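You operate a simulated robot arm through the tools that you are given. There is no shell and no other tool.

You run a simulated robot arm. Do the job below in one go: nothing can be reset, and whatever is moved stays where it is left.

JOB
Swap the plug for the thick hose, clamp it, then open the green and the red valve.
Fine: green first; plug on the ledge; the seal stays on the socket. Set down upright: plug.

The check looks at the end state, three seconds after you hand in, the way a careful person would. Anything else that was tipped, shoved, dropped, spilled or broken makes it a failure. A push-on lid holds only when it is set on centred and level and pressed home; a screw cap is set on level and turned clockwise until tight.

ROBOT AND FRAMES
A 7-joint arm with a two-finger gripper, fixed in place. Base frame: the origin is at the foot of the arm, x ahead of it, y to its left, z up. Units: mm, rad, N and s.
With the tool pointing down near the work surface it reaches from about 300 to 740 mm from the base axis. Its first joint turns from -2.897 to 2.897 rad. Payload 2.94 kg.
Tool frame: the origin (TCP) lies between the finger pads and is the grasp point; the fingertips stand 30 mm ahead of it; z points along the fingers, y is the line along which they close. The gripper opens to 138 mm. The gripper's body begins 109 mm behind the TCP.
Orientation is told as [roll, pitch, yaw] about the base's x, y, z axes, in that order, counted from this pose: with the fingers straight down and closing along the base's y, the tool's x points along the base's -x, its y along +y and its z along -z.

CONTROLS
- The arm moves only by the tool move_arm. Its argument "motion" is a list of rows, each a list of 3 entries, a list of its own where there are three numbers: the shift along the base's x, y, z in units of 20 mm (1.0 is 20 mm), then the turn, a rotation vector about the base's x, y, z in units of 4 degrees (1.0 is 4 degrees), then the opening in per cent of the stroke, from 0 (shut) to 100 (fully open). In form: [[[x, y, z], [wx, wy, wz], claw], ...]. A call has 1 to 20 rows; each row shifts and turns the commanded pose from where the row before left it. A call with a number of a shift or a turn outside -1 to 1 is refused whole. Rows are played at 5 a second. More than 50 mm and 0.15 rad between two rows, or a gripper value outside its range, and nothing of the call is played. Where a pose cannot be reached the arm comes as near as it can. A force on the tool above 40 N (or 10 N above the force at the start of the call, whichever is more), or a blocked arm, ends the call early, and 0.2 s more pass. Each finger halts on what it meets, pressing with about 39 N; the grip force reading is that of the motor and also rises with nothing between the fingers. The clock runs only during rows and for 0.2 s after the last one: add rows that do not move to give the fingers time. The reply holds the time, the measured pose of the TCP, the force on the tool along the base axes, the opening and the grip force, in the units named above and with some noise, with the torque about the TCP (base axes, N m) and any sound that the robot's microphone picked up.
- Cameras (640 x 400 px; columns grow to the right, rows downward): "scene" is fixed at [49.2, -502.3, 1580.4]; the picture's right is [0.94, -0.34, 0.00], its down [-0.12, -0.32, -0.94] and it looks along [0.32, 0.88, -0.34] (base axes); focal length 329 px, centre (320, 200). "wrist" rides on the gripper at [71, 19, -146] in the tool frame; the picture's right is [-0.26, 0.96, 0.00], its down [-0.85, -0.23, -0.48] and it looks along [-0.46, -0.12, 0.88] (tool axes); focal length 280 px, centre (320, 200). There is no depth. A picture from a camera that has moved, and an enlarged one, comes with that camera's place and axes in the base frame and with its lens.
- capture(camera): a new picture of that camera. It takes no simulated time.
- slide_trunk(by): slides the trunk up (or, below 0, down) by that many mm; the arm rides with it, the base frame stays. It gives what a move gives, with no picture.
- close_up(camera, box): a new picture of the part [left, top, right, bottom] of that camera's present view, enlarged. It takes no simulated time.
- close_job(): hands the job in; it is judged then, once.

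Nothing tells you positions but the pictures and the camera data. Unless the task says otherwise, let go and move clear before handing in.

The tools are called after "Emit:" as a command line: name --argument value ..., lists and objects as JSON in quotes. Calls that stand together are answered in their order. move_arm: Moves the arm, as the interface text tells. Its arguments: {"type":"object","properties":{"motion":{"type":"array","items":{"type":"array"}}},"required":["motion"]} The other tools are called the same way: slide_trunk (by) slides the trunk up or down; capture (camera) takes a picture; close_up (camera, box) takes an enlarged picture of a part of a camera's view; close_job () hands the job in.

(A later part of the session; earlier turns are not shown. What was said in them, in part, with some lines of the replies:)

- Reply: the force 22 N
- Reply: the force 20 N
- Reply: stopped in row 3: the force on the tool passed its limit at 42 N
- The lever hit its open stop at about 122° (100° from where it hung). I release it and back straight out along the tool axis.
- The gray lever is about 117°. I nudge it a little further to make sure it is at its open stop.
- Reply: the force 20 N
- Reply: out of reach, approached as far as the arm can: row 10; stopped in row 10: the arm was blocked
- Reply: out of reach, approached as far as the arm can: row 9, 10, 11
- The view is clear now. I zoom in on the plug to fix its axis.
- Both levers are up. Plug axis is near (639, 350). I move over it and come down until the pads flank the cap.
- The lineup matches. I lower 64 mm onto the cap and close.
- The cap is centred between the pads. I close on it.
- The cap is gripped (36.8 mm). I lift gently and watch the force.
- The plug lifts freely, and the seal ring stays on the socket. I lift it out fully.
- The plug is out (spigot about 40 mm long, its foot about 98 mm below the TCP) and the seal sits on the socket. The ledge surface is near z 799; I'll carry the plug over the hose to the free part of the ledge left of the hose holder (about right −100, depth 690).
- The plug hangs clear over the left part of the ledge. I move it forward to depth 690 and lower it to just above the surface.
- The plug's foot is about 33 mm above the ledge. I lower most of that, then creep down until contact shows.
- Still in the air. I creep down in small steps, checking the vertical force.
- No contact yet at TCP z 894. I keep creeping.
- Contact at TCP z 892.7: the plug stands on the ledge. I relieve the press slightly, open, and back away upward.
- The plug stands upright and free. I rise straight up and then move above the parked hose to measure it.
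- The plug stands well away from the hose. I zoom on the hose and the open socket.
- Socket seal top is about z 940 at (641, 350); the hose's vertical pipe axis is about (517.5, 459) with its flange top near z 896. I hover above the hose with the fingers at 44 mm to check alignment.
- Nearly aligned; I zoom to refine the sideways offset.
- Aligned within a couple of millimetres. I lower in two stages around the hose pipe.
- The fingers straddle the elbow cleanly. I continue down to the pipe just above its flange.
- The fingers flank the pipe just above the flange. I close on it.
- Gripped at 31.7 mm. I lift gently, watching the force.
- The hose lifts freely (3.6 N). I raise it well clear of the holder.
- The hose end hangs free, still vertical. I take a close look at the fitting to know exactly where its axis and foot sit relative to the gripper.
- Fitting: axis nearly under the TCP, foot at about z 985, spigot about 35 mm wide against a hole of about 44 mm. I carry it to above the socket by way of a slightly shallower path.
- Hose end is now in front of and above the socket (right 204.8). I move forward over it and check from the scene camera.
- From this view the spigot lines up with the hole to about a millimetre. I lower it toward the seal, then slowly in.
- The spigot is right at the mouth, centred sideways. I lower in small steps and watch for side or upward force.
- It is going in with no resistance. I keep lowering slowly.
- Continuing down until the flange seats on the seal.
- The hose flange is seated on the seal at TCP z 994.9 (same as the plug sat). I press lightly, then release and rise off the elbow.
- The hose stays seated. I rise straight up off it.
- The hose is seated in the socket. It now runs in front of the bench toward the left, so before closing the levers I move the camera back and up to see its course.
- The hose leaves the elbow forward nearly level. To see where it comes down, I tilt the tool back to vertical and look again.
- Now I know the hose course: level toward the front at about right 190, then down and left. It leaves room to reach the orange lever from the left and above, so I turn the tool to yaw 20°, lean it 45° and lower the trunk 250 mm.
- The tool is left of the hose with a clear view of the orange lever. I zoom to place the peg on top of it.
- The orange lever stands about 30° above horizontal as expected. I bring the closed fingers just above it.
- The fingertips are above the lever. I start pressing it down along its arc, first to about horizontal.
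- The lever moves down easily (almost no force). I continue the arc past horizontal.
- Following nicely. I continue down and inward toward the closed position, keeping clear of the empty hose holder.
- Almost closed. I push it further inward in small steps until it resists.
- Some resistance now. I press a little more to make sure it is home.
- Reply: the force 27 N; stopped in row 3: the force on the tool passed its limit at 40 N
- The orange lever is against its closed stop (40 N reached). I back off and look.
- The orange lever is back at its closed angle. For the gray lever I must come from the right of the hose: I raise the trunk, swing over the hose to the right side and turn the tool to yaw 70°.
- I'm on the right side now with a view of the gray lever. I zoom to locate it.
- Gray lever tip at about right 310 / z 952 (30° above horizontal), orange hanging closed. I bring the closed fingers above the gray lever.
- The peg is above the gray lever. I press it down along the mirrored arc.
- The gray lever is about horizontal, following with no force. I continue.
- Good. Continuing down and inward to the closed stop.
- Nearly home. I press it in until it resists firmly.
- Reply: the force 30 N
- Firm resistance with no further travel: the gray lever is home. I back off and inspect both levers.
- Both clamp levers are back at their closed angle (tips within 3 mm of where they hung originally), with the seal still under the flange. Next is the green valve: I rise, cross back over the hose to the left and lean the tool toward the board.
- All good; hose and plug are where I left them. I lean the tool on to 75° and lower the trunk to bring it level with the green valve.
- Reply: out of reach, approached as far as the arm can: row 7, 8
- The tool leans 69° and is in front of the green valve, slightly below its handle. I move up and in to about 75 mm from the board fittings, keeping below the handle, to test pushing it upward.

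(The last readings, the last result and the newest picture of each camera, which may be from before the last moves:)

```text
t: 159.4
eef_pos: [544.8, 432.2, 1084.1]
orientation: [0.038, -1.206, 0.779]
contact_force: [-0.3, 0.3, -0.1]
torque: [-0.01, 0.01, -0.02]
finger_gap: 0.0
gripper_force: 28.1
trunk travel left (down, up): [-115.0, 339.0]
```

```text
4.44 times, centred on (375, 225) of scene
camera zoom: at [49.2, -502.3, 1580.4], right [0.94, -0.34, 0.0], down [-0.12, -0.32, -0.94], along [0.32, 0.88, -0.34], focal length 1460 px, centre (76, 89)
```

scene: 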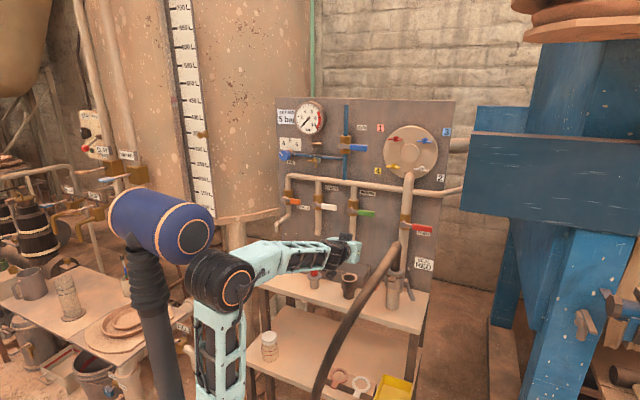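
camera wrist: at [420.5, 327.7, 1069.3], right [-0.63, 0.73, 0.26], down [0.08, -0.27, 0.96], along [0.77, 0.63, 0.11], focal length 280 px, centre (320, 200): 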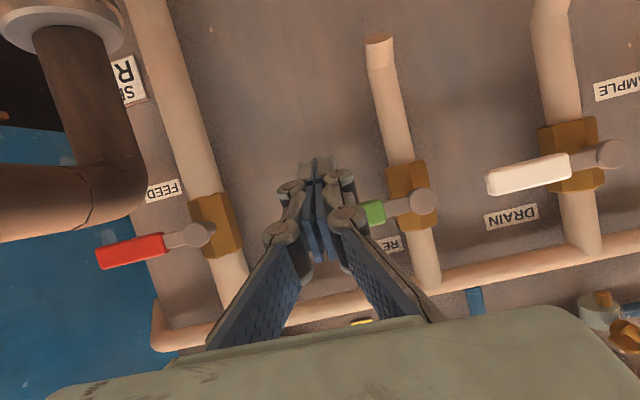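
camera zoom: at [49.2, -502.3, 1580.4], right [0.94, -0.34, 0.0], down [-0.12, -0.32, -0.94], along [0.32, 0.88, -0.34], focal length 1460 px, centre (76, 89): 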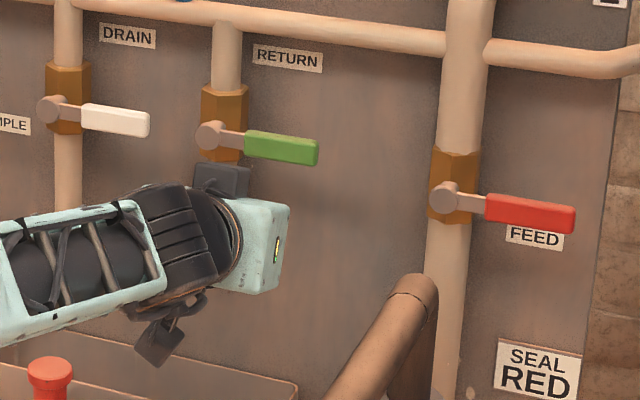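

The handle is just above the fingertip's path. I go straight in under it.

Emit:
move_arm --motion '[[[0.523, 0.523, 0], [0, 0, 0], 0], [[0.523, 0.523, 0], [0, 0, 0], 0], [[0.523, 0.523, 0], [0, 0, 0], 0], [[0.523, 0.523, 0], [0, 0, 0], 0], [[0.523, 0.523, 0], [0, 0, 0], 0], [[0, 0, 0], [0, 0, 0], 0]]'

Emit:
capture --camera "wrist"

Emit:
close_up --camera "scene" --box '[310, 180, 440, 270]'

```text
t: 160.8
eef_pos: [597.0, 485.5, 1085.2]
orientation: [0.037, -1.207, 0.777]
contact_force: [0.0, -0.8, -0.3]
torque: [0.0, 0.0, -0.01]
finger_gap: 0.3
gripper_force: 28.5
trunk travel left (down, up): [-115.0, 339.0]
```

```text
taken
camera wrist: at [472.3, 380.6, 1070.1], right [-0.63, 0.73, 0.26], down [0.08, -0.27, 0.96], along [0.77, 0.63, 0.11], focal length 280 px, centre (320, 200)
```

wrist: 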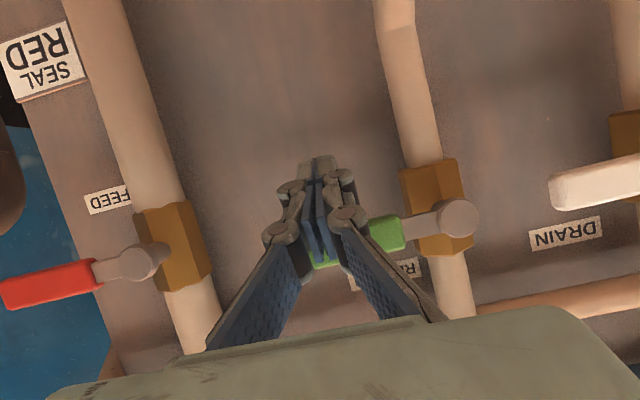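

```text
4.44 times, centred on (375, 225) of scene
camera zoom: at [49.2, -502.3, 1580.4], right [0.94, -0.34, 0.0], down [-0.12, -0.32, -0.94], along [0.32, 0.88, -0.34], focal length 1460 px, centre (76, 89)
```

zoom: 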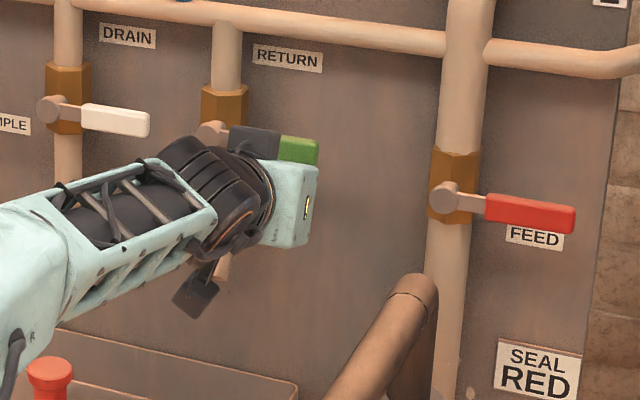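

The peg is under the green handle. I push up gently to see whether it turns that way.

Emit:
move_arm --motion '[[[0, 0, 0.3], [0, 0, 0], 0], [[0, 0, 0.3], [0, 0, 0], 0], [[0, 0, 0.3], [0, 0, 0], 0], [[0, 0, 0.3], [0, 0, 0], 0], [[0, 0, 0], [0, 0, 0], 0]]'

Emit:
capture --camera "wrist"

Emit:
close_up --camera "scene" --box '[310, 180, 440, 270]'

```text
t: 162.0
eef_pos: [597.2, 484.9, 1096.9]
orientation: [0.042, -1.184, 0.777]
contact_force: [-12.5, -13.5, -33.0]
torque: [0.02, -0.31, -0.28]
finger_gap: 6.2
gripper_force: 28.4
trunk travel left (down, up): [-115.0, 339.0]
```

```text
taken
camera wrist: at [472.5, 379.7, 1086.0], right [-0.63, 0.73, 0.26], down [0.1, -0.26, 0.96], along [0.77, 0.63, 0.09], focal length 280 px, centre (320, 200)
```

wrist: 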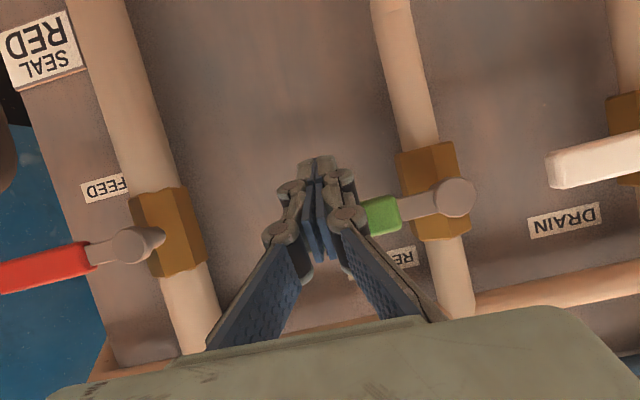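

```text
4.44 times, centred on (375, 225) of scene
camera zoom: at [49.2, -502.3, 1580.4], right [0.94, -0.34, 0.0], down [-0.12, -0.32, -0.94], along [0.32, 0.88, -0.34], focal length 1460 px, centre (76, 89)
```

zoom: 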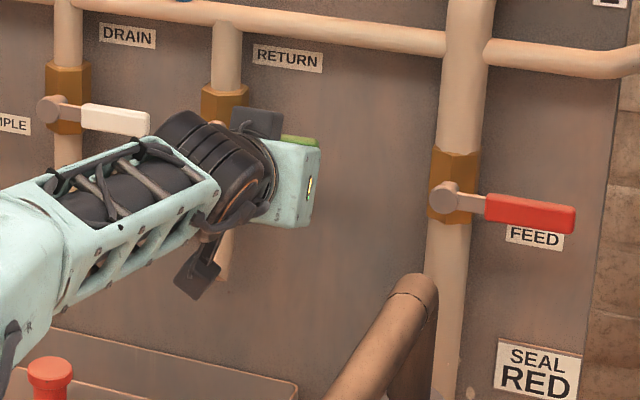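

Pushing up meets 33 N and the handle does not move, so it must open the other way (downward). I back out, go above the handle and come in from the top.

Emit:
move_arm --motion '[[[0, 0, -0.5], [0, 0, 0], 0], [[0, 0, -0.3], [0, 0, 0], 0], [[-0.6, -0.6, 0], [0, 0, 0], 0], [[-0.6, -0.6, 0], [0, 0, 0], 0], [[-0.6, -0.6, 0], [0, 0, 0], 0], [[-0.6, -0.6, 0], [0, 0, 0], 0], [[0, 0, 0.8], [0, 0, 0], 0], [[0, 0, 0.8], [0, 0, 0], 0], [[0, 0, 0.8], [0, 0, 0], 0], [[0, 0, 0.8], [0, 0, 0], 0], [[0, 0, 0.8], [0, 0, 0], 0], [[0, 0, 0], [0, 0, 0], 0]]'

Emit:
capture --camera "wrist"

Emit:
close_up --camera "scene" --box '[310, 180, 440, 270]'

```text
t: 164.6
eef_pos: [549.1, 437.1, 1171.7]
orientation: [0.036, -1.207, 0.78]
contact_force: [-0.3, 0.1, -0.6]
torque: [-0.02, 0.02, -0.01]
finger_gap: 0.1
gripper_force: 28.5
trunk travel left (down, up): [-115.0, 339.0]
```

```text
taken
camera wrist: at [424.2, 332.2, 1157.8], right [-0.63, 0.73, 0.26], down [0.08, -0.27, 0.96], along [0.77, 0.63, 0.11], focal length 280 px, centre (320, 200)
```

wrist: 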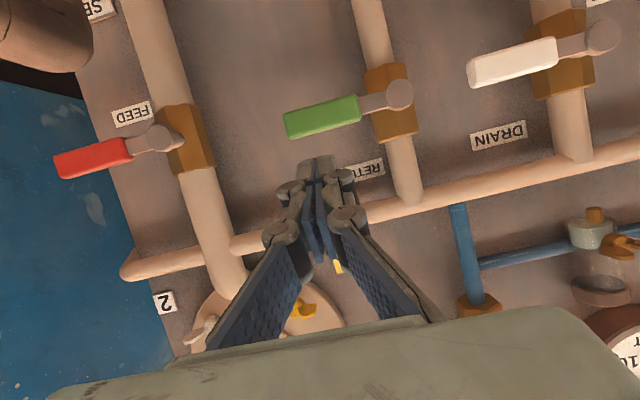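

```text
4.44 times, centred on (375, 225) of scene
camera zoom: at [49.2, -502.3, 1580.4], right [0.94, -0.34, 0.0], down [-0.12, -0.32, -0.94], along [0.32, 0.88, -0.34], focal length 1460 px, centre (76, 89)
```

zoom: 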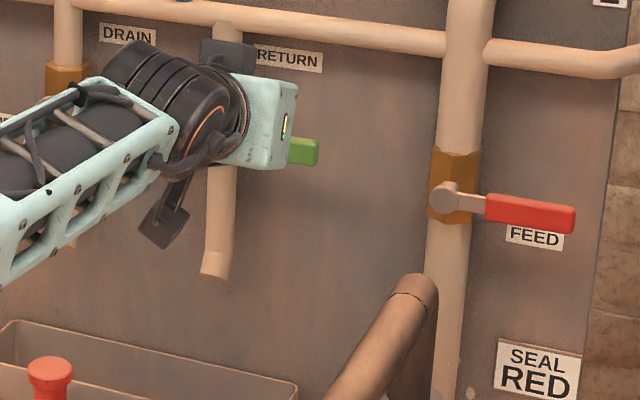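

I now see the green handle from above: pivot at right 4 / z 1118, tip at right 101. I go in just above it.

Emit:
move_arm --motion '[[[0.57, 0.61, -0.15], [0, 0, 0], 0], [[0.57, 0.61, -0.15], [0, 0, 0], 0], [[0.57, 0.61, -0.15], [0, 0, 0], 0], [[0.57, 0.61, -0.15], [0, 0, 0], 0], [[0, 0, 0], [0, 0, 0], 0]]'

Emit:
capture --camera "wrist"

```text
t: 165.8
eef_pos: [593.8, 485.7, 1159.7]
orientation: [0.037, -1.205, 0.78]
contact_force: [-0.2, 1.0, 0.4]
torque: [-0.04, 0.02, 0.02]
finger_gap: 0.1
gripper_force: 28.0
trunk travel left (down, up): [-115.0, 339.0]
```

```text
taken
camera wrist: at [469.8, 381.3, 1146.0], right [-0.64, 0.73, 0.26], down [0.08, -0.27, 0.96], along [0.77, 0.63, 0.11], focal length 280 px, centre (320, 200)
```

wrist: 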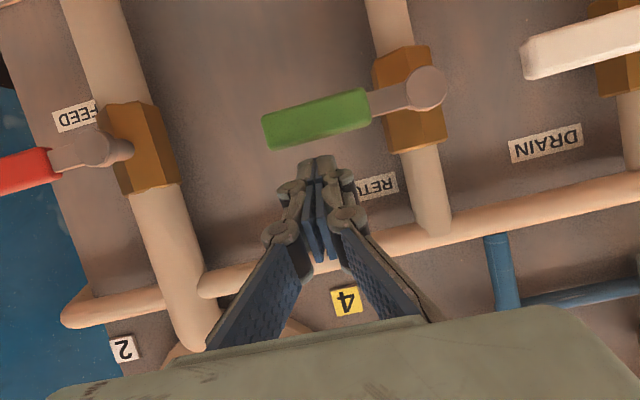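

The peg sits just above the handle. I press down to see whether it turns.

Emit:
move_arm --motion '[[[0, 0, -0.5], [0, 0, 0], 0], [[0.03, -0.03, -0.45], [0, 0, 0], 0], [[0.07, -0.07, -0.45], [0, 0, 0], 0], [[0.04, -0.04, -0.4], [0, 0, 0], 0], [[0, 0, 0], [0, 0, 0], 0]]'

Emit:
capture --camera "wrist"

Emit:
close_up --camera "scene" --box '[310, 180, 440, 270]'

```text
t: 167.0
eef_pos: [597.8, 484.0, 1124.5]
orientation: [0.038, -1.204, 0.779]
contact_force: [-0.8, 0.5, -0.5]
torque: [-0.03, 0.0, 0.02]
finger_gap: 0.0
gripper_force: 28.4
trunk travel left (down, up): [-115.0, 339.0]
```

```text
taken
camera wrist: at [473.0, 378.4, 1109.4], right [-0.63, 0.73, 0.26], down [0.08, -0.27, 0.96], along [0.77, 0.63, 0.11], focal length 280 px, centre (320, 200)
```

wrist: 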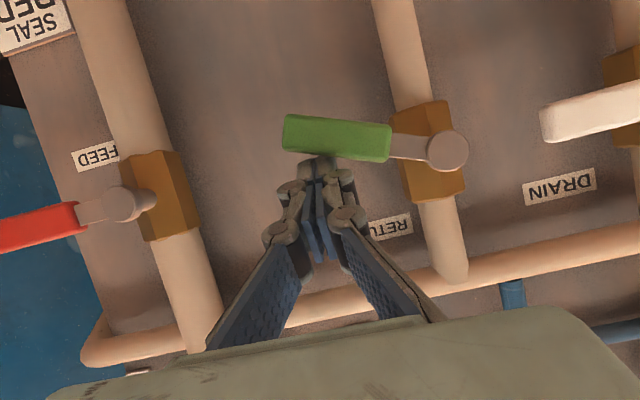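

```text
4.44 times, centred on (375, 225) of scene
camera zoom: at [49.2, -502.3, 1580.4], right [0.94, -0.34, 0.0], down [-0.12, -0.32, -0.94], along [0.32, 0.88, -0.34], focal length 1460 px, centre (76, 89)
```

zoom: 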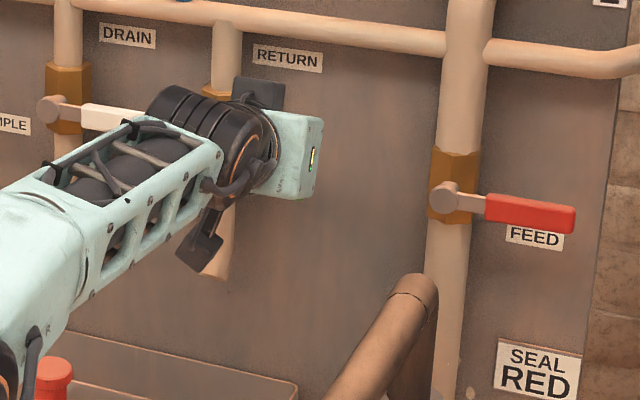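

The green handle turns downward easily. I follow its arc on down toward vertical.

Emit:
move_arm --motion '[[[-0.012, 0.012, -0.383], [0, 0, 0], 0], [[-0.012, 0.012, -0.383], [0, 0, 0], 0], [[-0.108, 0.108, -0.475], [0, 0, 0], 0], [[-0.108, 0.108, -0.475], [0, 0, 0], 0], [[-0.191, 0.191, -0.4225], [0, 0, 0], 0], [[-0.191, 0.191, -0.4225], [0, 0, 0], 0], [[0, 0, 0], [0, 0, 0], 0]]'

Emit:
capture --camera "wrist"

```text
t: 168.6
eef_pos: [585.1, 496.3, 1072.0]
orientation: [0.039, -1.206, 0.778]
contact_force: [0.0, -0.1, -0.8]
torque: [-0.01, 0.03, 0.01]
finger_gap: 0.1
gripper_force: 28.1
trunk travel left (down, up): [-115.0, 339.0]
```

```text
taken
camera wrist: at [459.9, 390.7, 1057.8], right [-0.64, 0.73, 0.26], down [0.08, -0.27, 0.96], along [0.77, 0.63, 0.11], focal length 280 px, centre (320, 200)
```

wrist: 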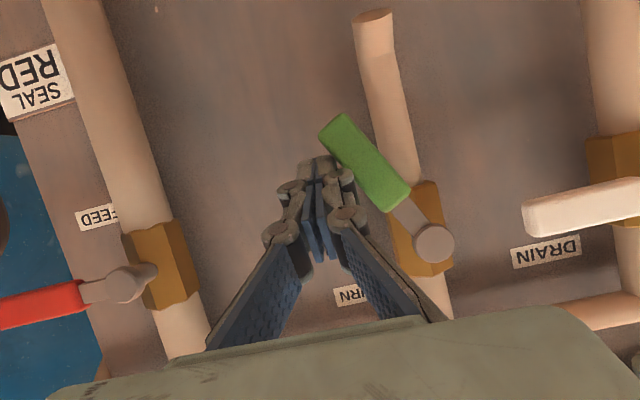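

The handle is about 60° down. I push on sideways until it lies along the pipe and meets its stop.

Emit:
move_arm --motion '[[[-0.262, 0.262, -0.335], [0, 0, 0], 0], [[-0.262, 0.262, -0.335], [0, 0, 0], 0], [[-0.313, 0.313, -0.23], [0, 0, 0], 0], [[-0.25, 0.25, -0.15], [0, 0, 0], 0], [[0, 0, 0], [0, 0, 0], 0]]'

Emit:
capture --camera "wrist"

Emit:
close_up --camera "scene" --box '[310, 180, 440, 270]'

```text
t: 169.8
eef_pos: [563.5, 518.2, 1051.5]
orientation: [0.036, -1.205, 0.776]
contact_force: [1.6, -2.0, 1.1]
torque: [-0.01, -0.02, 0.02]
finger_gap: 0.2
gripper_force: 28.1
trunk travel left (down, up): [-115.0, 339.0]
```

```text
taken
camera wrist: at [438.9, 412.2, 1037.2], right [-0.63, 0.73, 0.26], down [0.08, -0.27, 0.96], along [0.77, 0.63, 0.11], focal length 280 px, centre (320, 200)
```

wrist: 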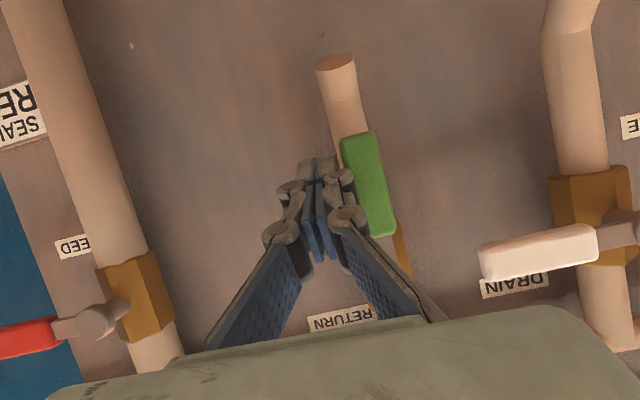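

```text
4.44 times, centred on (375, 225) of scene
camera zoom: at [49.2, -502.3, 1580.4], right [0.94, -0.34, 0.0], down [-0.12, -0.32, -0.94], along [0.32, 0.88, -0.34], focal length 1460 px, centre (76, 89)
```

zoom: 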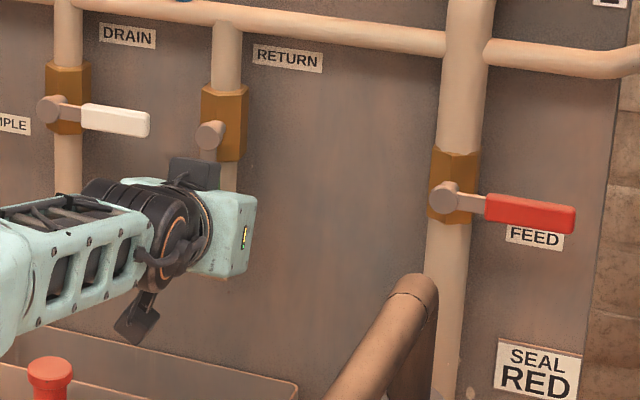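

The green handle lies nearly along its pipe. I nudge further to reach the stop.

Emit:
move_arm --motion '[[[-0.12, 0.12, -0.03], [0, 0, 0], 0], [[-0.12, 0.12, 0], [0, 0, 0], 0], [[0, 0, 0], [0, 0, 0], 0]]'

Emit:
capture --camera "wrist"

```text
t: 170.6
eef_pos: [562.7, 518.1, 1051.4]
orientation: [0.041, -1.205, 0.769]
contact_force: [13.5, -16.6, 1.9]
torque: [0.0, 0.03, 0.0]
finger_gap: 0.1
gripper_force: 28.5
trunk travel left (down, up): [-115.0, 339.0]
```

```text
taken
camera wrist: at [437.4, 413.5, 1036.8], right [-0.63, 0.73, 0.26], down [0.08, -0.27, 0.96], along [0.77, 0.62, 0.11], focal length 280 px, centre (320, 200)
```

wrist: 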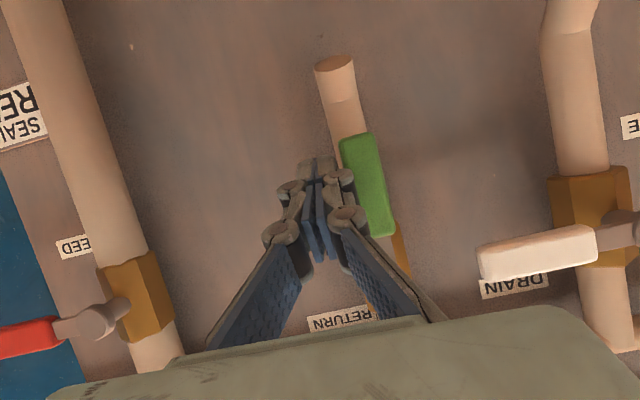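

The green valve is open and against its stop. I back out and reposition for the red valve: raise the trunk and make the tool steeper (about 40° lean) so it stays above the hose elbow.

Emit:
move_arm --motion '[[[0.2, -0.2, 0], [0, 0, 0], 0], [[-0.6, -0.6, 0.1], [0, 0, 0], 0], [[-0.7, -0.7, 0.1], [0, 0, 0], 0], [[-0.7, -0.7, 0.1], [0, 0, 0], 0], [[-0.7, -0.7, 0.1], [0, 0, 0], 0], [[-0.7, -0.7, 0.1], [0, 0, 0], 0], [[-0.7, -0.7, 0.1], [0, 0, 0], 0], [[0, 0, 0], [0, 0, 0], 0]]'

Emit:
slide_trunk --by 270

Emit:
close_up --camera "scene" --box '[300, 160, 450, 310]'

```text
t: 172.4
eef_pos: [476.8, 438.1, 1062.9]
orientation: [0.028, -1.206, 0.792]
contact_force: [-1.7, 0.7, -0.5]
torque: [-0.06, -0.04, -0.31]
finger_gap: 0.0
gripper_force: 28.1
trunk travel left (down, up): [-115.0, 339.0]
```

```text
t: 175.1
eef_pos: [480.6, 436.7, 1334.0]
orientation: [0.037, -1.205, 0.78]
contact_force: [-0.2, -0.5, -1.0]
torque: [-0.01, -0.03, -0.06]
finger_gap: 0.1
gripper_force: 28.6
trunk travel left (down, up): [-385.0, 69.0]
```

```text
2.67 times, centred on (375, 235) of scene
camera zoom: at [49.2, -502.3, 1580.4], right [0.94, -0.34, 0.0], down [-0.12, -0.32, -0.94], along [0.32, 0.88, -0.34], focal length 876 px, centre (173, 107)
```

zoom: 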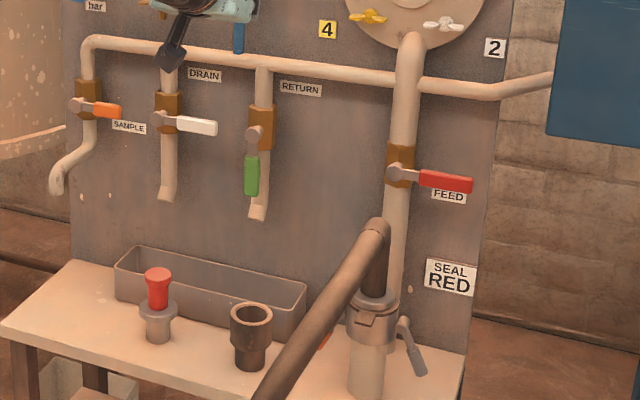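

Green handle hangs vertically along its pipe; plug, hose and clamp look right. I move over to the red valve with a steeper tool.

Emit:
move_arm --motion '[[[0.759, -0.55, -0.479], [-0.641, 0.641, 0], 0], [[0.759, -0.55, -0.479], [-0.641, 0.641, 0], 0], [[0.759, -0.55, -0.479], [-0.641, 0.641, 0], 0], [[0.759, -0.55, -0.479], [-0.641, 0.641, 0], 0], [[0.759, -0.55, -0.479], [-0.641, 0.641, 0], 0], [[0.759, -0.55, -0.479], [-0.641, 0.641, 0], 0], [[0.759, -0.55, -0.479], [-0.641, 0.641, 0], 0], [[0.759, -0.55, -0.479], [-0.641, 0.641, 0], 0], [[0.759, -0.55, -0.479], [0, 0, 0], 0], [[0.759, -0.55, -0.479], [0, 0, 0], 0], [[0.759, -0.55, -0.479], [0, 0, 0], 0], [[0.759, -0.55, -0.479], [0, 0, 0], 0], [[0.759, -0.55, -0.479], [0, 0, 0], 0], [[0.759, -0.55, -0.479], [0, 0, 0], 0], [[0, 0, 0], [0, 0, 0], 0]]'

Emit:
capture --camera "wrist"

Emit:
capture --camera "scene"

```text
t: 178.3
eef_pos: [693.1, 281.5, 1198.5]
orientation: [0.033, -0.7, 0.782]
contact_force: [0.4, 0.4, -0.6]
torque: [-0.04, 0.03, 0.0]
finger_gap: 0.0
gripper_force: 28.1
trunk travel left (down, up): [-385.0, 69.0]
```

```text
taken
camera wrist: at [578.7, 186.8, 1264.6], right [-0.55, 0.81, 0.19], down [0.42, 0.07, 0.9], along [0.72, 0.58, -0.38], focal length 280 px, centre (320, 200)
```

wrist: 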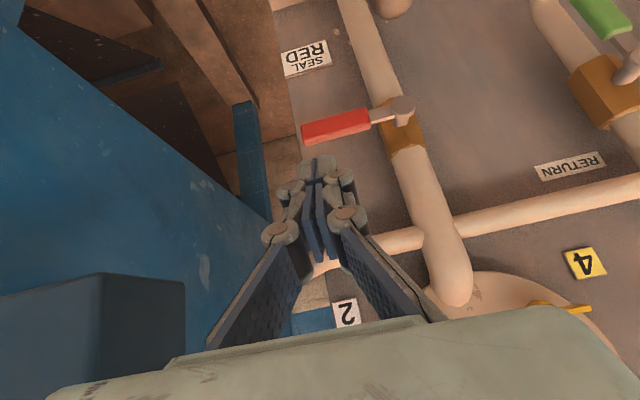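

```text
taken
```

scene: 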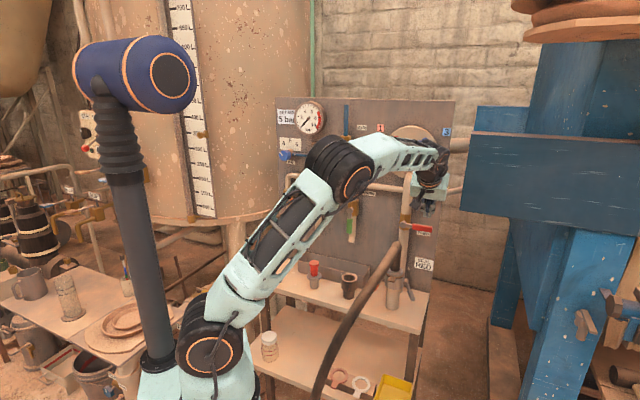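

Red handle: pivot about right 206 / z 1095, tip right 305. I move in above its outer half.

Emit:
move_arm --motion '[[[0.54, 0.71, -0.4], [0, 0, 0], 0], [[0.54, 0.71, -0.4], [0, 0, 0], 0], [[0.54, 0.71, -0.4], [0, 0, 0], 0], [[0.54, 0.71, -0.4], [0, 0, 0], 0], [[0, 0, 0], [0, 0, 0], 0]]'

Emit:
capture --camera "wrist"

Emit:
close_up --camera "scene" --box '[340, 180, 460, 300]'

```text
t: 179.5
eef_pos: [736.7, 339.9, 1166.3]
orientation: [0.034, -0.7, 0.781]
contact_force: [-0.4, 0.5, 0.1]
torque: [-0.03, -0.01, -0.01]
finger_gap: 0.2
gripper_force: 28.6
trunk travel left (down, up): [-385.0, 69.0]
```

```text
taken
camera wrist: at [621.3, 243.7, 1232.9], right [-0.55, 0.81, 0.19], down [0.42, 0.07, 0.91], along [0.72, 0.58, -0.38], focal length 280 px, centre (320, 200)
```

wrist: 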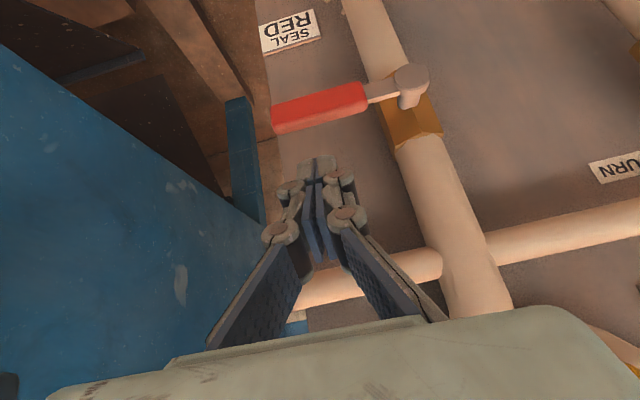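

```text
3.33 times, centred on (400, 240) of scene
camera zoom: at [49.2, -502.3, 1580.4], right [0.94, -0.34, 0.0], down [-0.12, -0.32, -0.94], along [0.32, 0.88, -0.34], focal length 1095 px, centre (53, 67)
```

zoom: 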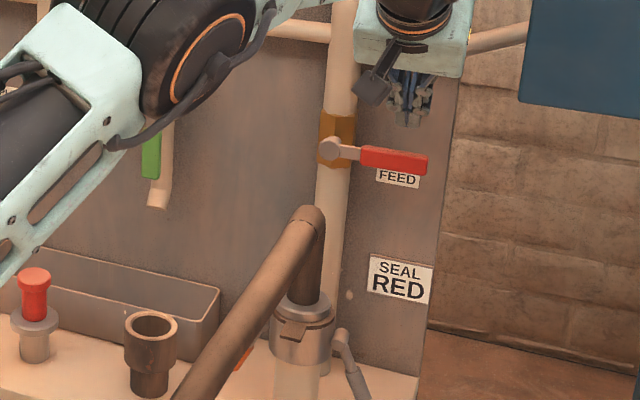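

The peg is above the red handle, clear of the hose. I press down.

Emit:
move_arm --motion '[[[0, 0, -0.6], [0, 0, 0], 0], [[0, 0, -0.5], [0, 0, 0], 0], [[0, 0, -0.5], [0, 0, 0], 0], [[0, 0, -0.5], [0, 0, 0], 0], [[0, 0, 0], [0, 0, 0], 0]]'

Emit:
capture --camera "wrist"

Emit:
close_up --camera "scene" --box '[340, 180, 460, 300]'

```text
t: 180.7
eef_pos: [735.9, 338.0, 1137.2]
orientation: [0.024, -0.721, 0.786]
contact_force: [4.7, 3.2, 33.9]
torque: [0.27, -0.37, 0.15]
finger_gap: 6.2
gripper_force: 28.6
trunk travel left (down, up): [-385.0, 69.0]
```

```text
taken
camera wrist: at [620.1, 242.6, 1199.6], right [-0.55, 0.81, 0.19], down [0.4, 0.06, 0.91], along [0.73, 0.58, -0.36], focal length 280 px, centre (320, 200)
```

wrist: 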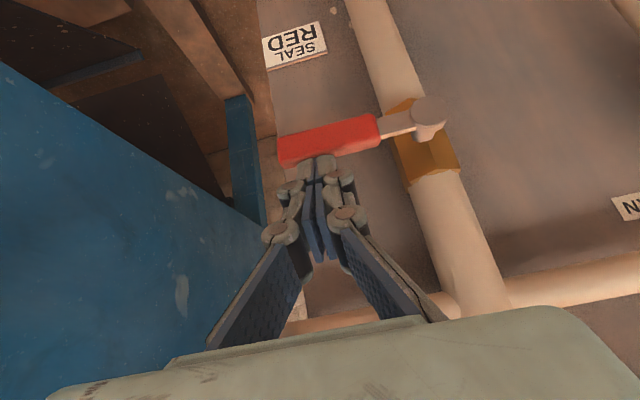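

```text
3.33 times, centred on (400, 240) of scene
camera zoom: at [49.2, -502.3, 1580.4], right [0.94, -0.34, 0.0], down [-0.12, -0.32, -0.94], along [0.32, 0.88, -0.34], focal length 1095 px, centre (53, 67)
```

zoom: 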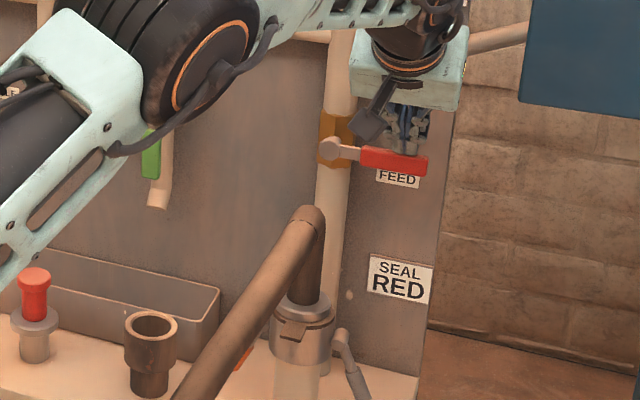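

The red handle does not go down (34 N, no motion), so it must open upward. I back off, lean the tool flatter again and lower the trunk so the fingers can come in under the handle, staying right of the hose.

Emit:
move_arm --motion '[[[0, 0, 0.8], [0, 0, 0], 0], [[0, 0, 0.8], [0, 0, 0], 0], [[-0.402, -0.654, 0.88], [0.641, -0.641, 0], 0], [[-0.402, -0.654, 0.88], [0.641, -0.641, 0], 0], [[-0.402, -0.654, 0.88], [0.641, -0.641, 0], 0], [[-0.402, -0.654, 0.88], [0.641, -0.641, 0], 0], [[-0.402, -0.654, 0.88], [0.641, -0.641, 0], 0], [[-0.402, -0.654, 0.88], [0.641, -0.641, 0], 0], [[-0.402, -0.654, 0.88], [0.641, -0.641, 0], 0], [[-0.402, -0.654, 0.88], [0.641, -0.641, 0], 0], [[0, 0, 0], [0, 0, 0], 0]]'

Emit:
slide_trunk --by -240

Emit:
capture --camera "wrist"

Emit:
capture --camera "scene"

```text
t: 183.1
eef_pos: [672.7, 235.4, 1296.6]
orientation: [0.036, -1.207, 0.78]
contact_force: [0.4, -0.3, 0.7]
torque: [0.01, -0.01, 0.04]
finger_gap: 0.3
gripper_force: 28.2
trunk travel left (down, up): [-385.0, 69.0]
```

```text
t: 185.6
eef_pos: [672.2, 234.0, 1057.5]
orientation: [0.037, -1.206, 0.78]
contact_force: [0.4, 0.2, 0.0]
torque: [0.01, 0.0, 0.02]
finger_gap: 0.0
gripper_force: 28.4
trunk travel left (down, up): [-145.0, 309.0]
```

```text
taken
camera wrist: at [548.0, 128.8, 1043.0], right [-0.64, 0.73, 0.26], down [0.08, -0.27, 0.96], along [0.77, 0.63, 0.11], focal length 280 px, centre (320, 200)
```

wrist: 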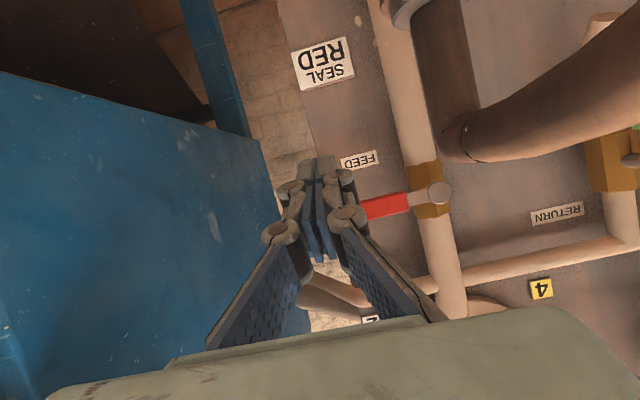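

```text
taken
```

scene: 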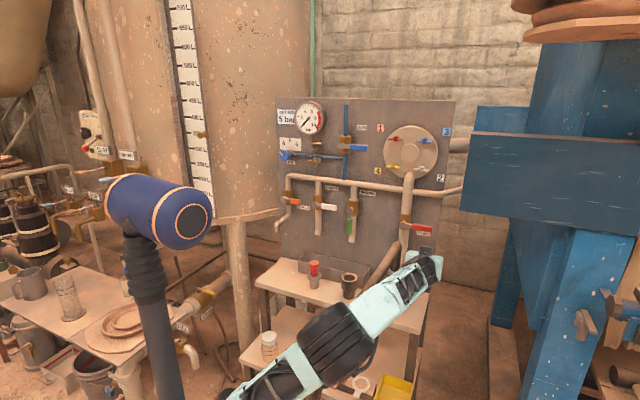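

The fingers are right of the hose and a bit below the red handle. I move in front of the handle's outer half, then straight in under it.

Emit:
move_arm --motion '[[[0.205, 0.955, 0.08], [0, 0, 0], 0], [[0.205, 0.955, 0.08], [0, 0, 0], 0], [[0.205, 0.955, 0.08], [0, 0, 0], 0], [[0, 0, 0], [0, 0, 0], 0]]'

Emit:
capture --camera "wrist"

Emit:
close_up --camera "scene" --box '[340, 180, 460, 300]'

```text
t: 186.6
eef_pos: [685.9, 290.3, 1063.6]
orientation: [0.033, -1.206, 0.782]
contact_force: [-0.4, 0.3, -1.0]
torque: [-0.01, 0.02, -0.02]
finger_gap: 0.0
gripper_force: 28.5
trunk travel left (down, up): [-145.0, 309.0]
```

```text
taken
camera wrist: at [561.2, 186.6, 1048.5], right [-0.64, 0.73, 0.26], down [0.08, -0.27, 0.96], along [0.77, 0.63, 0.11], focal length 280 px, centre (320, 200)
```

wrist: 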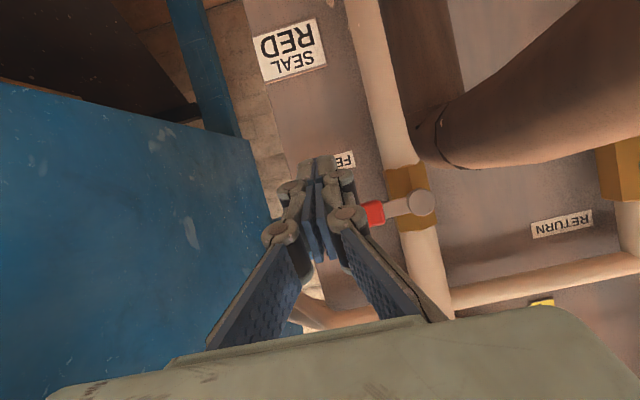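

```text
3.33 times, centred on (400, 240) of scene
camera zoom: at [49.2, -502.3, 1580.4], right [0.94, -0.34, 0.0], down [-0.12, -0.32, -0.94], along [0.32, 0.88, -0.34], focal length 1095 px, centre (53, 67)
```

zoom: 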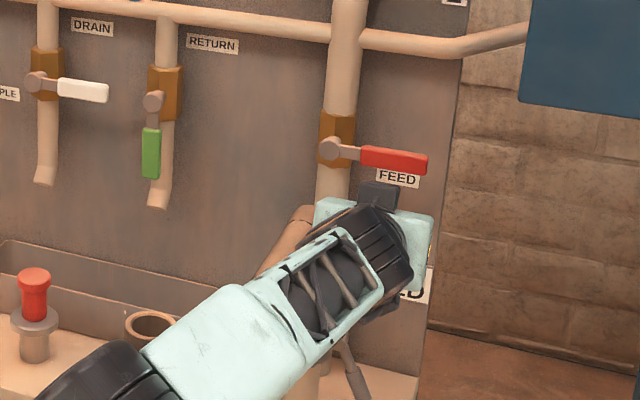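

Clear so far. I go straight in under the red handle.

Emit:
move_arm --motion '[[[0.523, 0.523, 0], [0, 0, 0], 0], [[0.523, 0.523, 0], [0, 0, 0], 0], [[0.523, 0.523, 0], [0, 0, 0], 0], [[0.523, 0.523, 0], [0, 0, 0], 0], [[0.523, 0.523, 0], [0, 0, 0], 0], [[0, 0, 0], [0, 0, 0], 0]]'

Emit:
capture --camera "wrist"

Emit:
close_up --camera "scene" --box '[340, 180, 460, 300]'

```text
t: 188.0
eef_pos: [737.7, 343.4, 1060.9]
orientation: [0.037, -1.207, 0.778]
contact_force: [-0.6, 0.9, 0.5]
torque: [0.01, -0.01, -0.02]
finger_gap: 0.1
gripper_force: 28.9
trunk travel left (down, up): [-145.0, 309.0]
```

```text
taken
camera wrist: at [612.5, 238.0, 1047.5], right [-0.63, 0.73, 0.26], down [0.08, -0.27, 0.96], along [0.77, 0.63, 0.11], focal length 280 px, centre (320, 200)
```

wrist: 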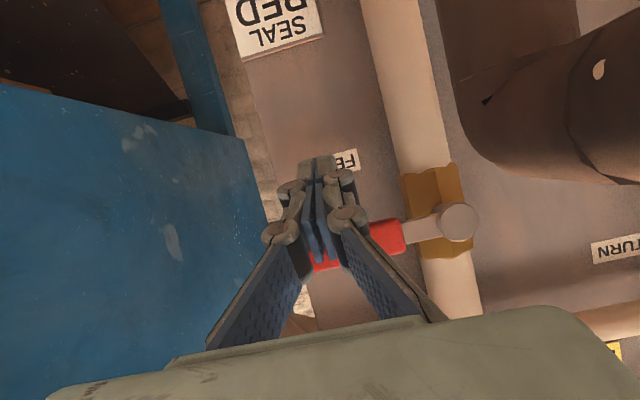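

```text
3.33 times, centred on (400, 240) of scene
camera zoom: at [49.2, -502.3, 1580.4], right [0.94, -0.34, 0.0], down [-0.12, -0.32, -0.94], along [0.32, 0.88, -0.34], focal length 1095 px, centre (53, 67)
```

zoom: 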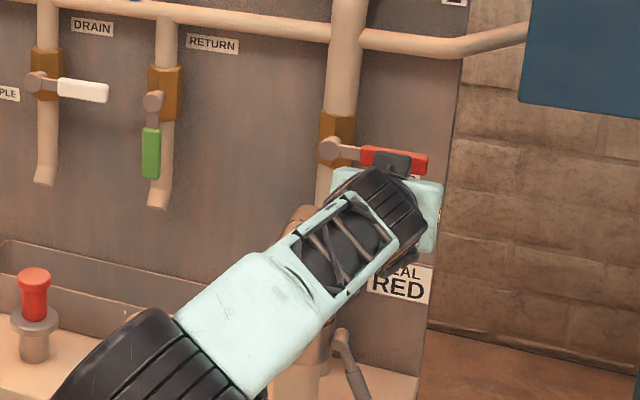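

The peg is under the red handle. I push up to test.

Emit:
move_arm --motion '[[[0, 0, 0.5], [0, 0, 0], 0], [[0.05, -0.05, 0.45], [0, 0, 0], 0], [[0.05, -0.05, 0.4], [0, 0, 0], 0], [[0.03, -0.03, 0.3], [0, 0, 0], 0], [[0, 0, 0], [0, 0, 0], 0]]'

Emit:
capture --camera "wrist"

Emit:
close_up --camera "scene" --box '[340, 180, 460, 300]'

```text
t: 189.2
eef_pos: [740.5, 341.0, 1095.7]
orientation: [0.038, -1.206, 0.781]
contact_force: [0.7, -0.9, -0.7]
torque: [-0.04, -0.01, 0.0]
finger_gap: 0.0
gripper_force: 28.4
trunk travel left (down, up): [-145.0, 309.0]
```

```text
taken
camera wrist: at [615.2, 235.8, 1080.9], right [-0.63, 0.73, 0.26], down [0.08, -0.27, 0.96], along [0.77, 0.63, 0.11], focal length 280 px, centre (320, 200)
```

wrist: 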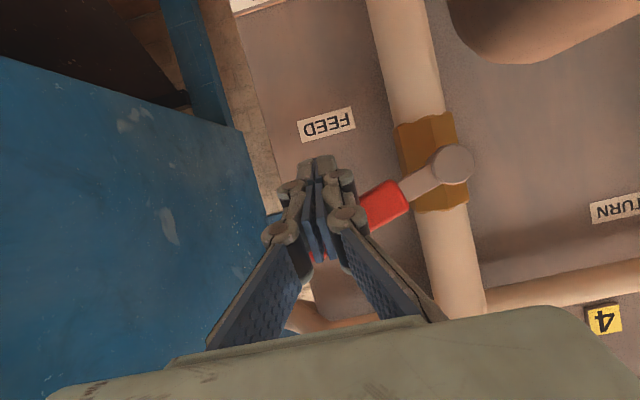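

```text
3.33 times, centred on (400, 240) of scene
camera zoom: at [49.2, -502.3, 1580.4], right [0.94, -0.34, 0.0], down [-0.12, -0.32, -0.94], along [0.32, 0.88, -0.34], focal length 1095 px, centre (53, 67)
```

zoom: 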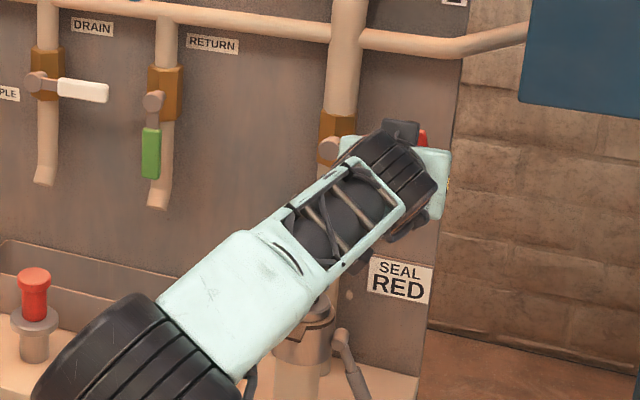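

The red handle turns upward. I follow its arc up.

Emit:
move_arm --motion '[[[-0.007, 0.007, 0.445], [0, 0, 0], 0], [[-0.007, 0.007, 0.445], [0, 0, 0], 0], [[-0.111, 0.111, 0.475], [0, 0, 0], 0], [[-0.111, 0.111, 0.475], [0, 0, 0], 0], [[-0.191, 0.191, 0.4175], [0, 0, 0], 0], [[-0.191, 0.191, 0.4175], [0, 0, 0], 0], [[0, 0, 0], [0, 0, 0], 0]]'

Emit:
capture --camera "wrist"

Emit:
close_up --camera "scene" --box '[340, 180, 460, 300]'

```text
t: 190.8
eef_pos: [727.9, 353.3, 1149.0]
orientation: [0.039, -1.208, 0.778]
contact_force: [0.2, 0.1, -0.5]
torque: [0.02, 0.02, 0.01]
finger_gap: 0.0
gripper_force: 28.0
trunk travel left (down, up): [-145.0, 309.0]
```

```text
taken
camera wrist: at [603.1, 248.4, 1134.1], right [-0.64, 0.73, 0.26], down [0.08, -0.27, 0.96], along [0.77, 0.63, 0.11], focal length 280 px, centre (320, 200)
```

wrist: 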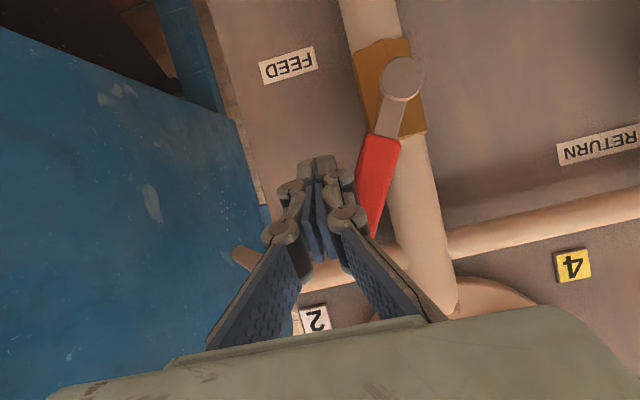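

```text
3.33 times, centred on (400, 240) of scene
camera zoom: at [49.2, -502.3, 1580.4], right [0.94, -0.34, 0.0], down [-0.12, -0.32, -0.94], along [0.32, 0.88, -0.34], focal length 1095 px, centre (53, 67)
```

zoom: 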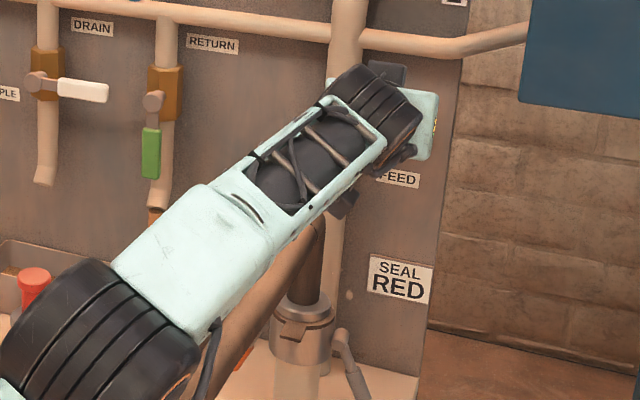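

About two thirds open. I push on to vertical and its stop.

Emit:
move_arm --motion '[[[-0.263, 0.263, 0.335], [0, 0, 0], 0], [[-0.263, 0.263, 0.335], [0, 0, 0], 0], [[-0.3, 0.3, 0.2], [0, 0, 0], 0], [[-0.2, 0.2, 0.1], [0, 0, 0], 0], [[0, 0, 0], [0, 0, 0], 0]]'

Emit:
capture --camera "wrist"

```text
t: 192.0
eef_pos: [706.3, 374.3, 1168.7]
orientation: [0.038, -1.207, 0.778]
contact_force: [0.3, 0.0, 0.8]
torque: [0.01, 0.0, -0.03]
finger_gap: 0.1
gripper_force: 28.2
trunk travel left (down, up): [-145.0, 309.0]
```

```text
taken
camera wrist: at [582.5, 269.1, 1153.9], right [-0.64, 0.73, 0.26], down [0.08, -0.27, 0.96], along [0.77, 0.63, 0.11], focal length 280 px, centre (320, 200)
```

wrist: 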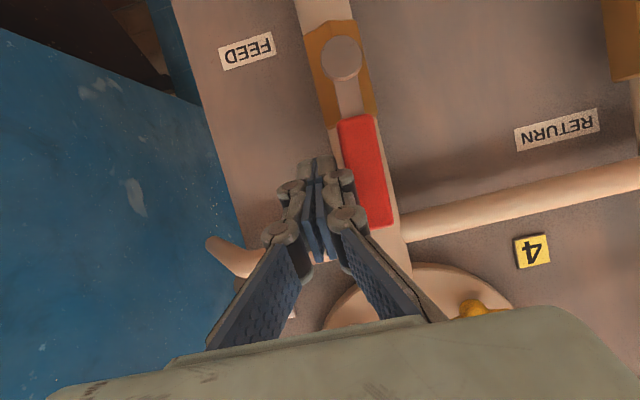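

Nearly vertical along the pipe. I nudge it the last bit to the stop.

Emit:
move_arm --motion '[[[-0.12, 0.12, 0.02], [0, 0, 0], 0], [[-0.12, 0.12, 0], [0, 0, 0], 0], [[0, 0, 0], [0, 0, 0], 0]]'

Emit:
capture --camera "wrist"

```text
t: 192.8
eef_pos: [702.9, 375.3, 1168.8]
orientation: [0.039, -1.207, 0.775]
contact_force: [7.4, -5.2, 2.7]
torque: [0.04, 0.07, -0.06]
finger_gap: 0.0
gripper_force: 28.2
trunk travel left (down, up): [-145.0, 309.0]
```

```text
taken
camera wrist: at [579.7, 271.5, 1153.9], right [-0.63, 0.73, 0.26], down [0.08, -0.27, 0.96], along [0.77, 0.63, 0.12], focal length 280 px, centre (320, 200)
```

wrist: 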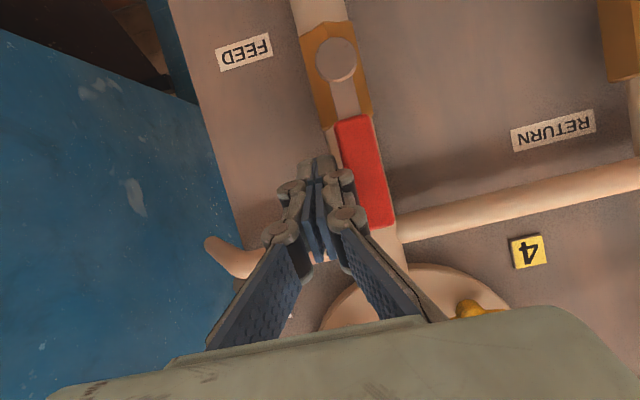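

A light resistance begins. One more nudge to be sure it is on its stop.

Emit:
move_arm --motion '[[[-0.1, 0.1, 0], [0, 0, 0], 0], [[-0.1, 0.1, 0], [0, 0, 0], 0], [[0, 0, 0], [0, 0, 0], 0]]'

Emit:
capture --camera "wrist"

```text
t: 193.6
eef_pos: [705.3, 375.9, 1167.7]
orientation: [0.039, -1.207, 0.767]
contact_force: [19.8, -18.0, 3.8]
torque: [0.04, 0.03, -0.09]
finger_gap: 0.0
gripper_force: 28.5
trunk travel left (down, up): [-145.0, 309.0]
```

```text
taken
camera wrist: at [578.1, 272.2, 1153.4], right [-0.63, 0.73, 0.26], down [0.08, -0.27, 0.96], along [0.77, 0.62, 0.12], focal length 280 px, centre (320, 200)
```

wrist: 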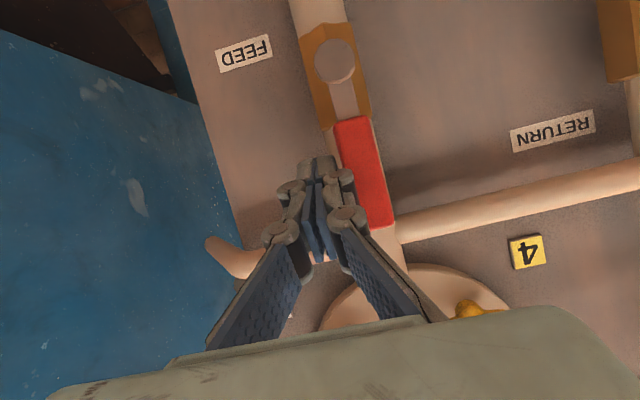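

The red handle is at its stop, upright along the pipe. I unload sideways and withdraw.

Emit:
move_arm --motion '[[[0.4, -0.4, 0], [0, 0, 0], 0], [[0.3, -0.3, 0], [0, 0, 0], 0], [[-0.6, -0.6, 0.1], [0, 0, 0], 0], [[-0.7, -0.7, 0.2], [0, 0, 0], 0], [[-0.7, -0.7, 0.2], [0, 0, 0], 0], [[-0.7, -0.7, 0.2], [0, 0, 0], 0], [[-0.7, -0.7, 0.2], [0, 0, 0], 0], [[-0.7, -0.7, 0.2], [0, 0, 0], 0], [[0, 0, 0], [0, 0, 0], 0]]'

Emit:
slide_trunk --by 230

Emit:
capture --camera "scene"

Emit:
capture --camera "wrist"

```text
t: 195.6
eef_pos: [629.5, 287.7, 1191.6]
orientation: [0.037, -1.205, 0.78]
contact_force: [0.5, -0.3, 0.4]
torque: [0.01, -0.02, -0.01]
finger_gap: 0.0
gripper_force: 28.1
trunk travel left (down, up): [-145.0, 309.0]
```

```text
t: 198.1
eef_pos: [631.2, 287.2, 1420.2]
orientation: [0.037, -1.207, 0.781]
contact_force: [0.0, 0.5, 0.2]
torque: [0.0, 0.01, 0.02]
finger_gap: 0.0
gripper_force: 28.7
trunk travel left (down, up): [-375.0, 79.0]
```

```text
taken
```

scene: 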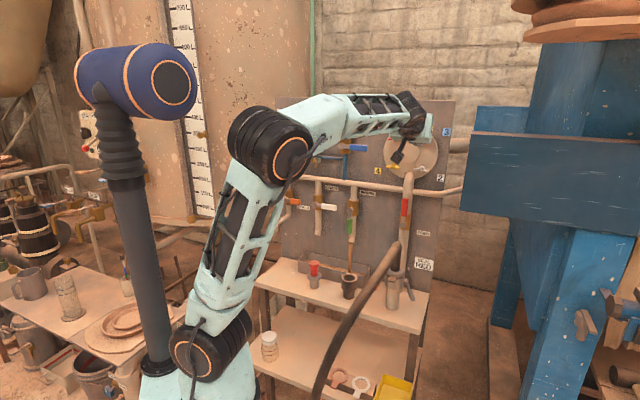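

```text
taken
camera wrist: at [506.2, 182.3, 1405.9], right [-0.64, 0.73, 0.26], down [0.08, -0.27, 0.96], along [0.77, 0.63, 0.11], focal length 280 px, centre (320, 200)
```

wrist: 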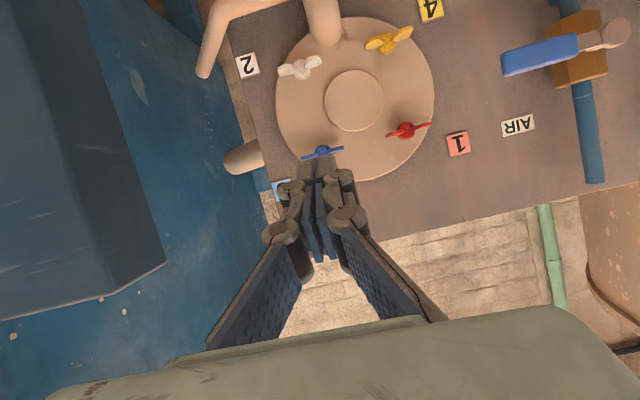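

Both handles are open. I see something under the return pipe's outlet, so I zoom in on everything.

Emit:
close_up --camera "scene" --box '[310, 170, 440, 310]'

Emit:
close_up --camera "scene" --box '[300, 230, 380, 310]'

Emit:
close_up --camera "scene" --box '[360, 230, 440, 310]'

```text
2.86 times, centred on (375, 240) of scene
camera zoom: at [49.2, -502.3, 1580.4], right [0.94, -0.34, 0.0], down [-0.12, -0.32, -0.94], along [0.32, 0.88, -0.34], focal length 939 px, centre (163, 86)
```

zoom: 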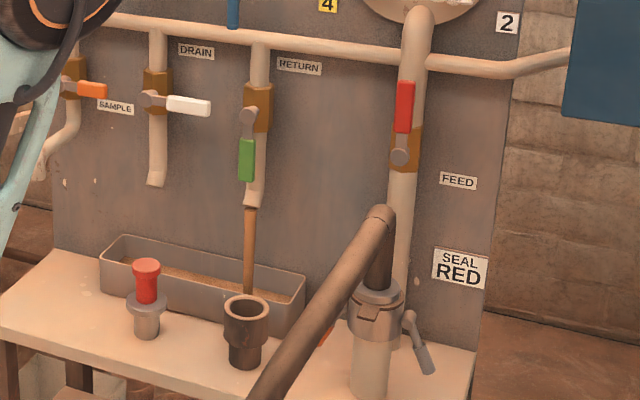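

```text
5.00 times, centred on (340, 270) of scene
camera zoom: at [49.2, -502.3, 1580.4], right [0.94, -0.34, 0.0], down [-0.12, -0.32, -0.94], along [0.32, 0.88, -0.34], focal length 1643 px, centre (220, -150)
```

zoom: 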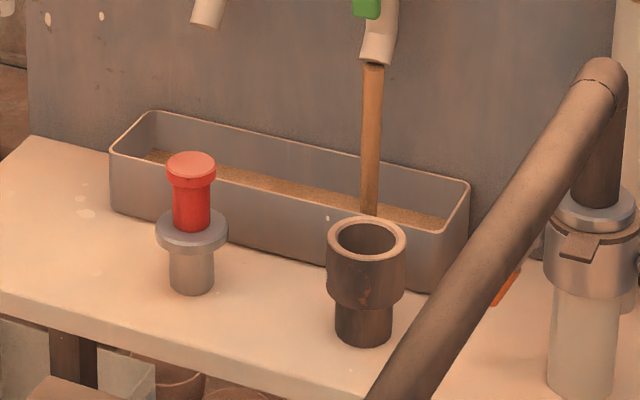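

```text
5.00 times, centred on (400, 270) of scene
camera zoom: at [49.2, -502.3, 1580.4], right [0.94, -0.34, 0.0], down [-0.12, -0.32, -0.94], along [0.32, 0.88, -0.34], focal length 1643 px, centre (-80, -150)
```

zoom: 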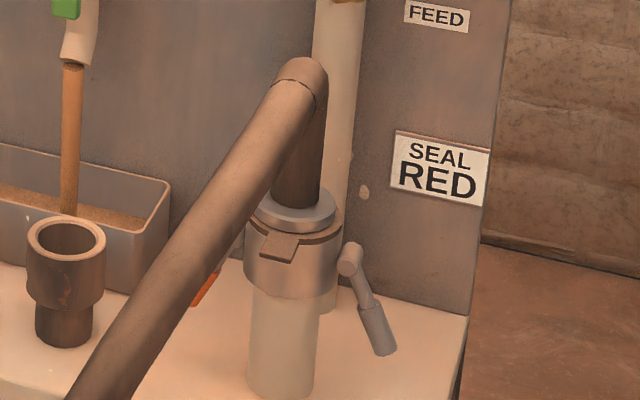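

Flow has started: the return pipe runs into the trough as intended, the socket is dry, both clamp levers are down, the seal is under the flange, the plug stands upright on the ledge, and both handles lie along their pipes. The arm is clear, so I hand in.

Emit:
close_job

```text
The job is handed in.
```

The hose is in the socket in place of the plug, both clamp levers are down, and the green and then the red valve are open. I handed the job in; no verdict has come back yet.

- **Plug:** it stands upright on the upper bench top, left of the empty hose holder. I took that bench top to be "the ledge".
- **Seal:** it stayed on the socket when the plug came out, and the hose flange now sits on it.
- **Clamp:** I pushed both levers to their closed stops, within about 3 mm of where they first hung.
- **Valves:** I opened green first, and it turned downward. Red turned upward. Each handle is on its stop and lies along its pipe.
- **Flow:** fluid now runs from the return pipe into the trough below it. I saw no leak at the socket. The trough was not near overflowing when I handed in, but it will keep filling while the valves stay open.

I tried each valve briefly the wrong way first, with about 33 N, and neither handle moved. The arm is raised clear of the board and holds nothing.
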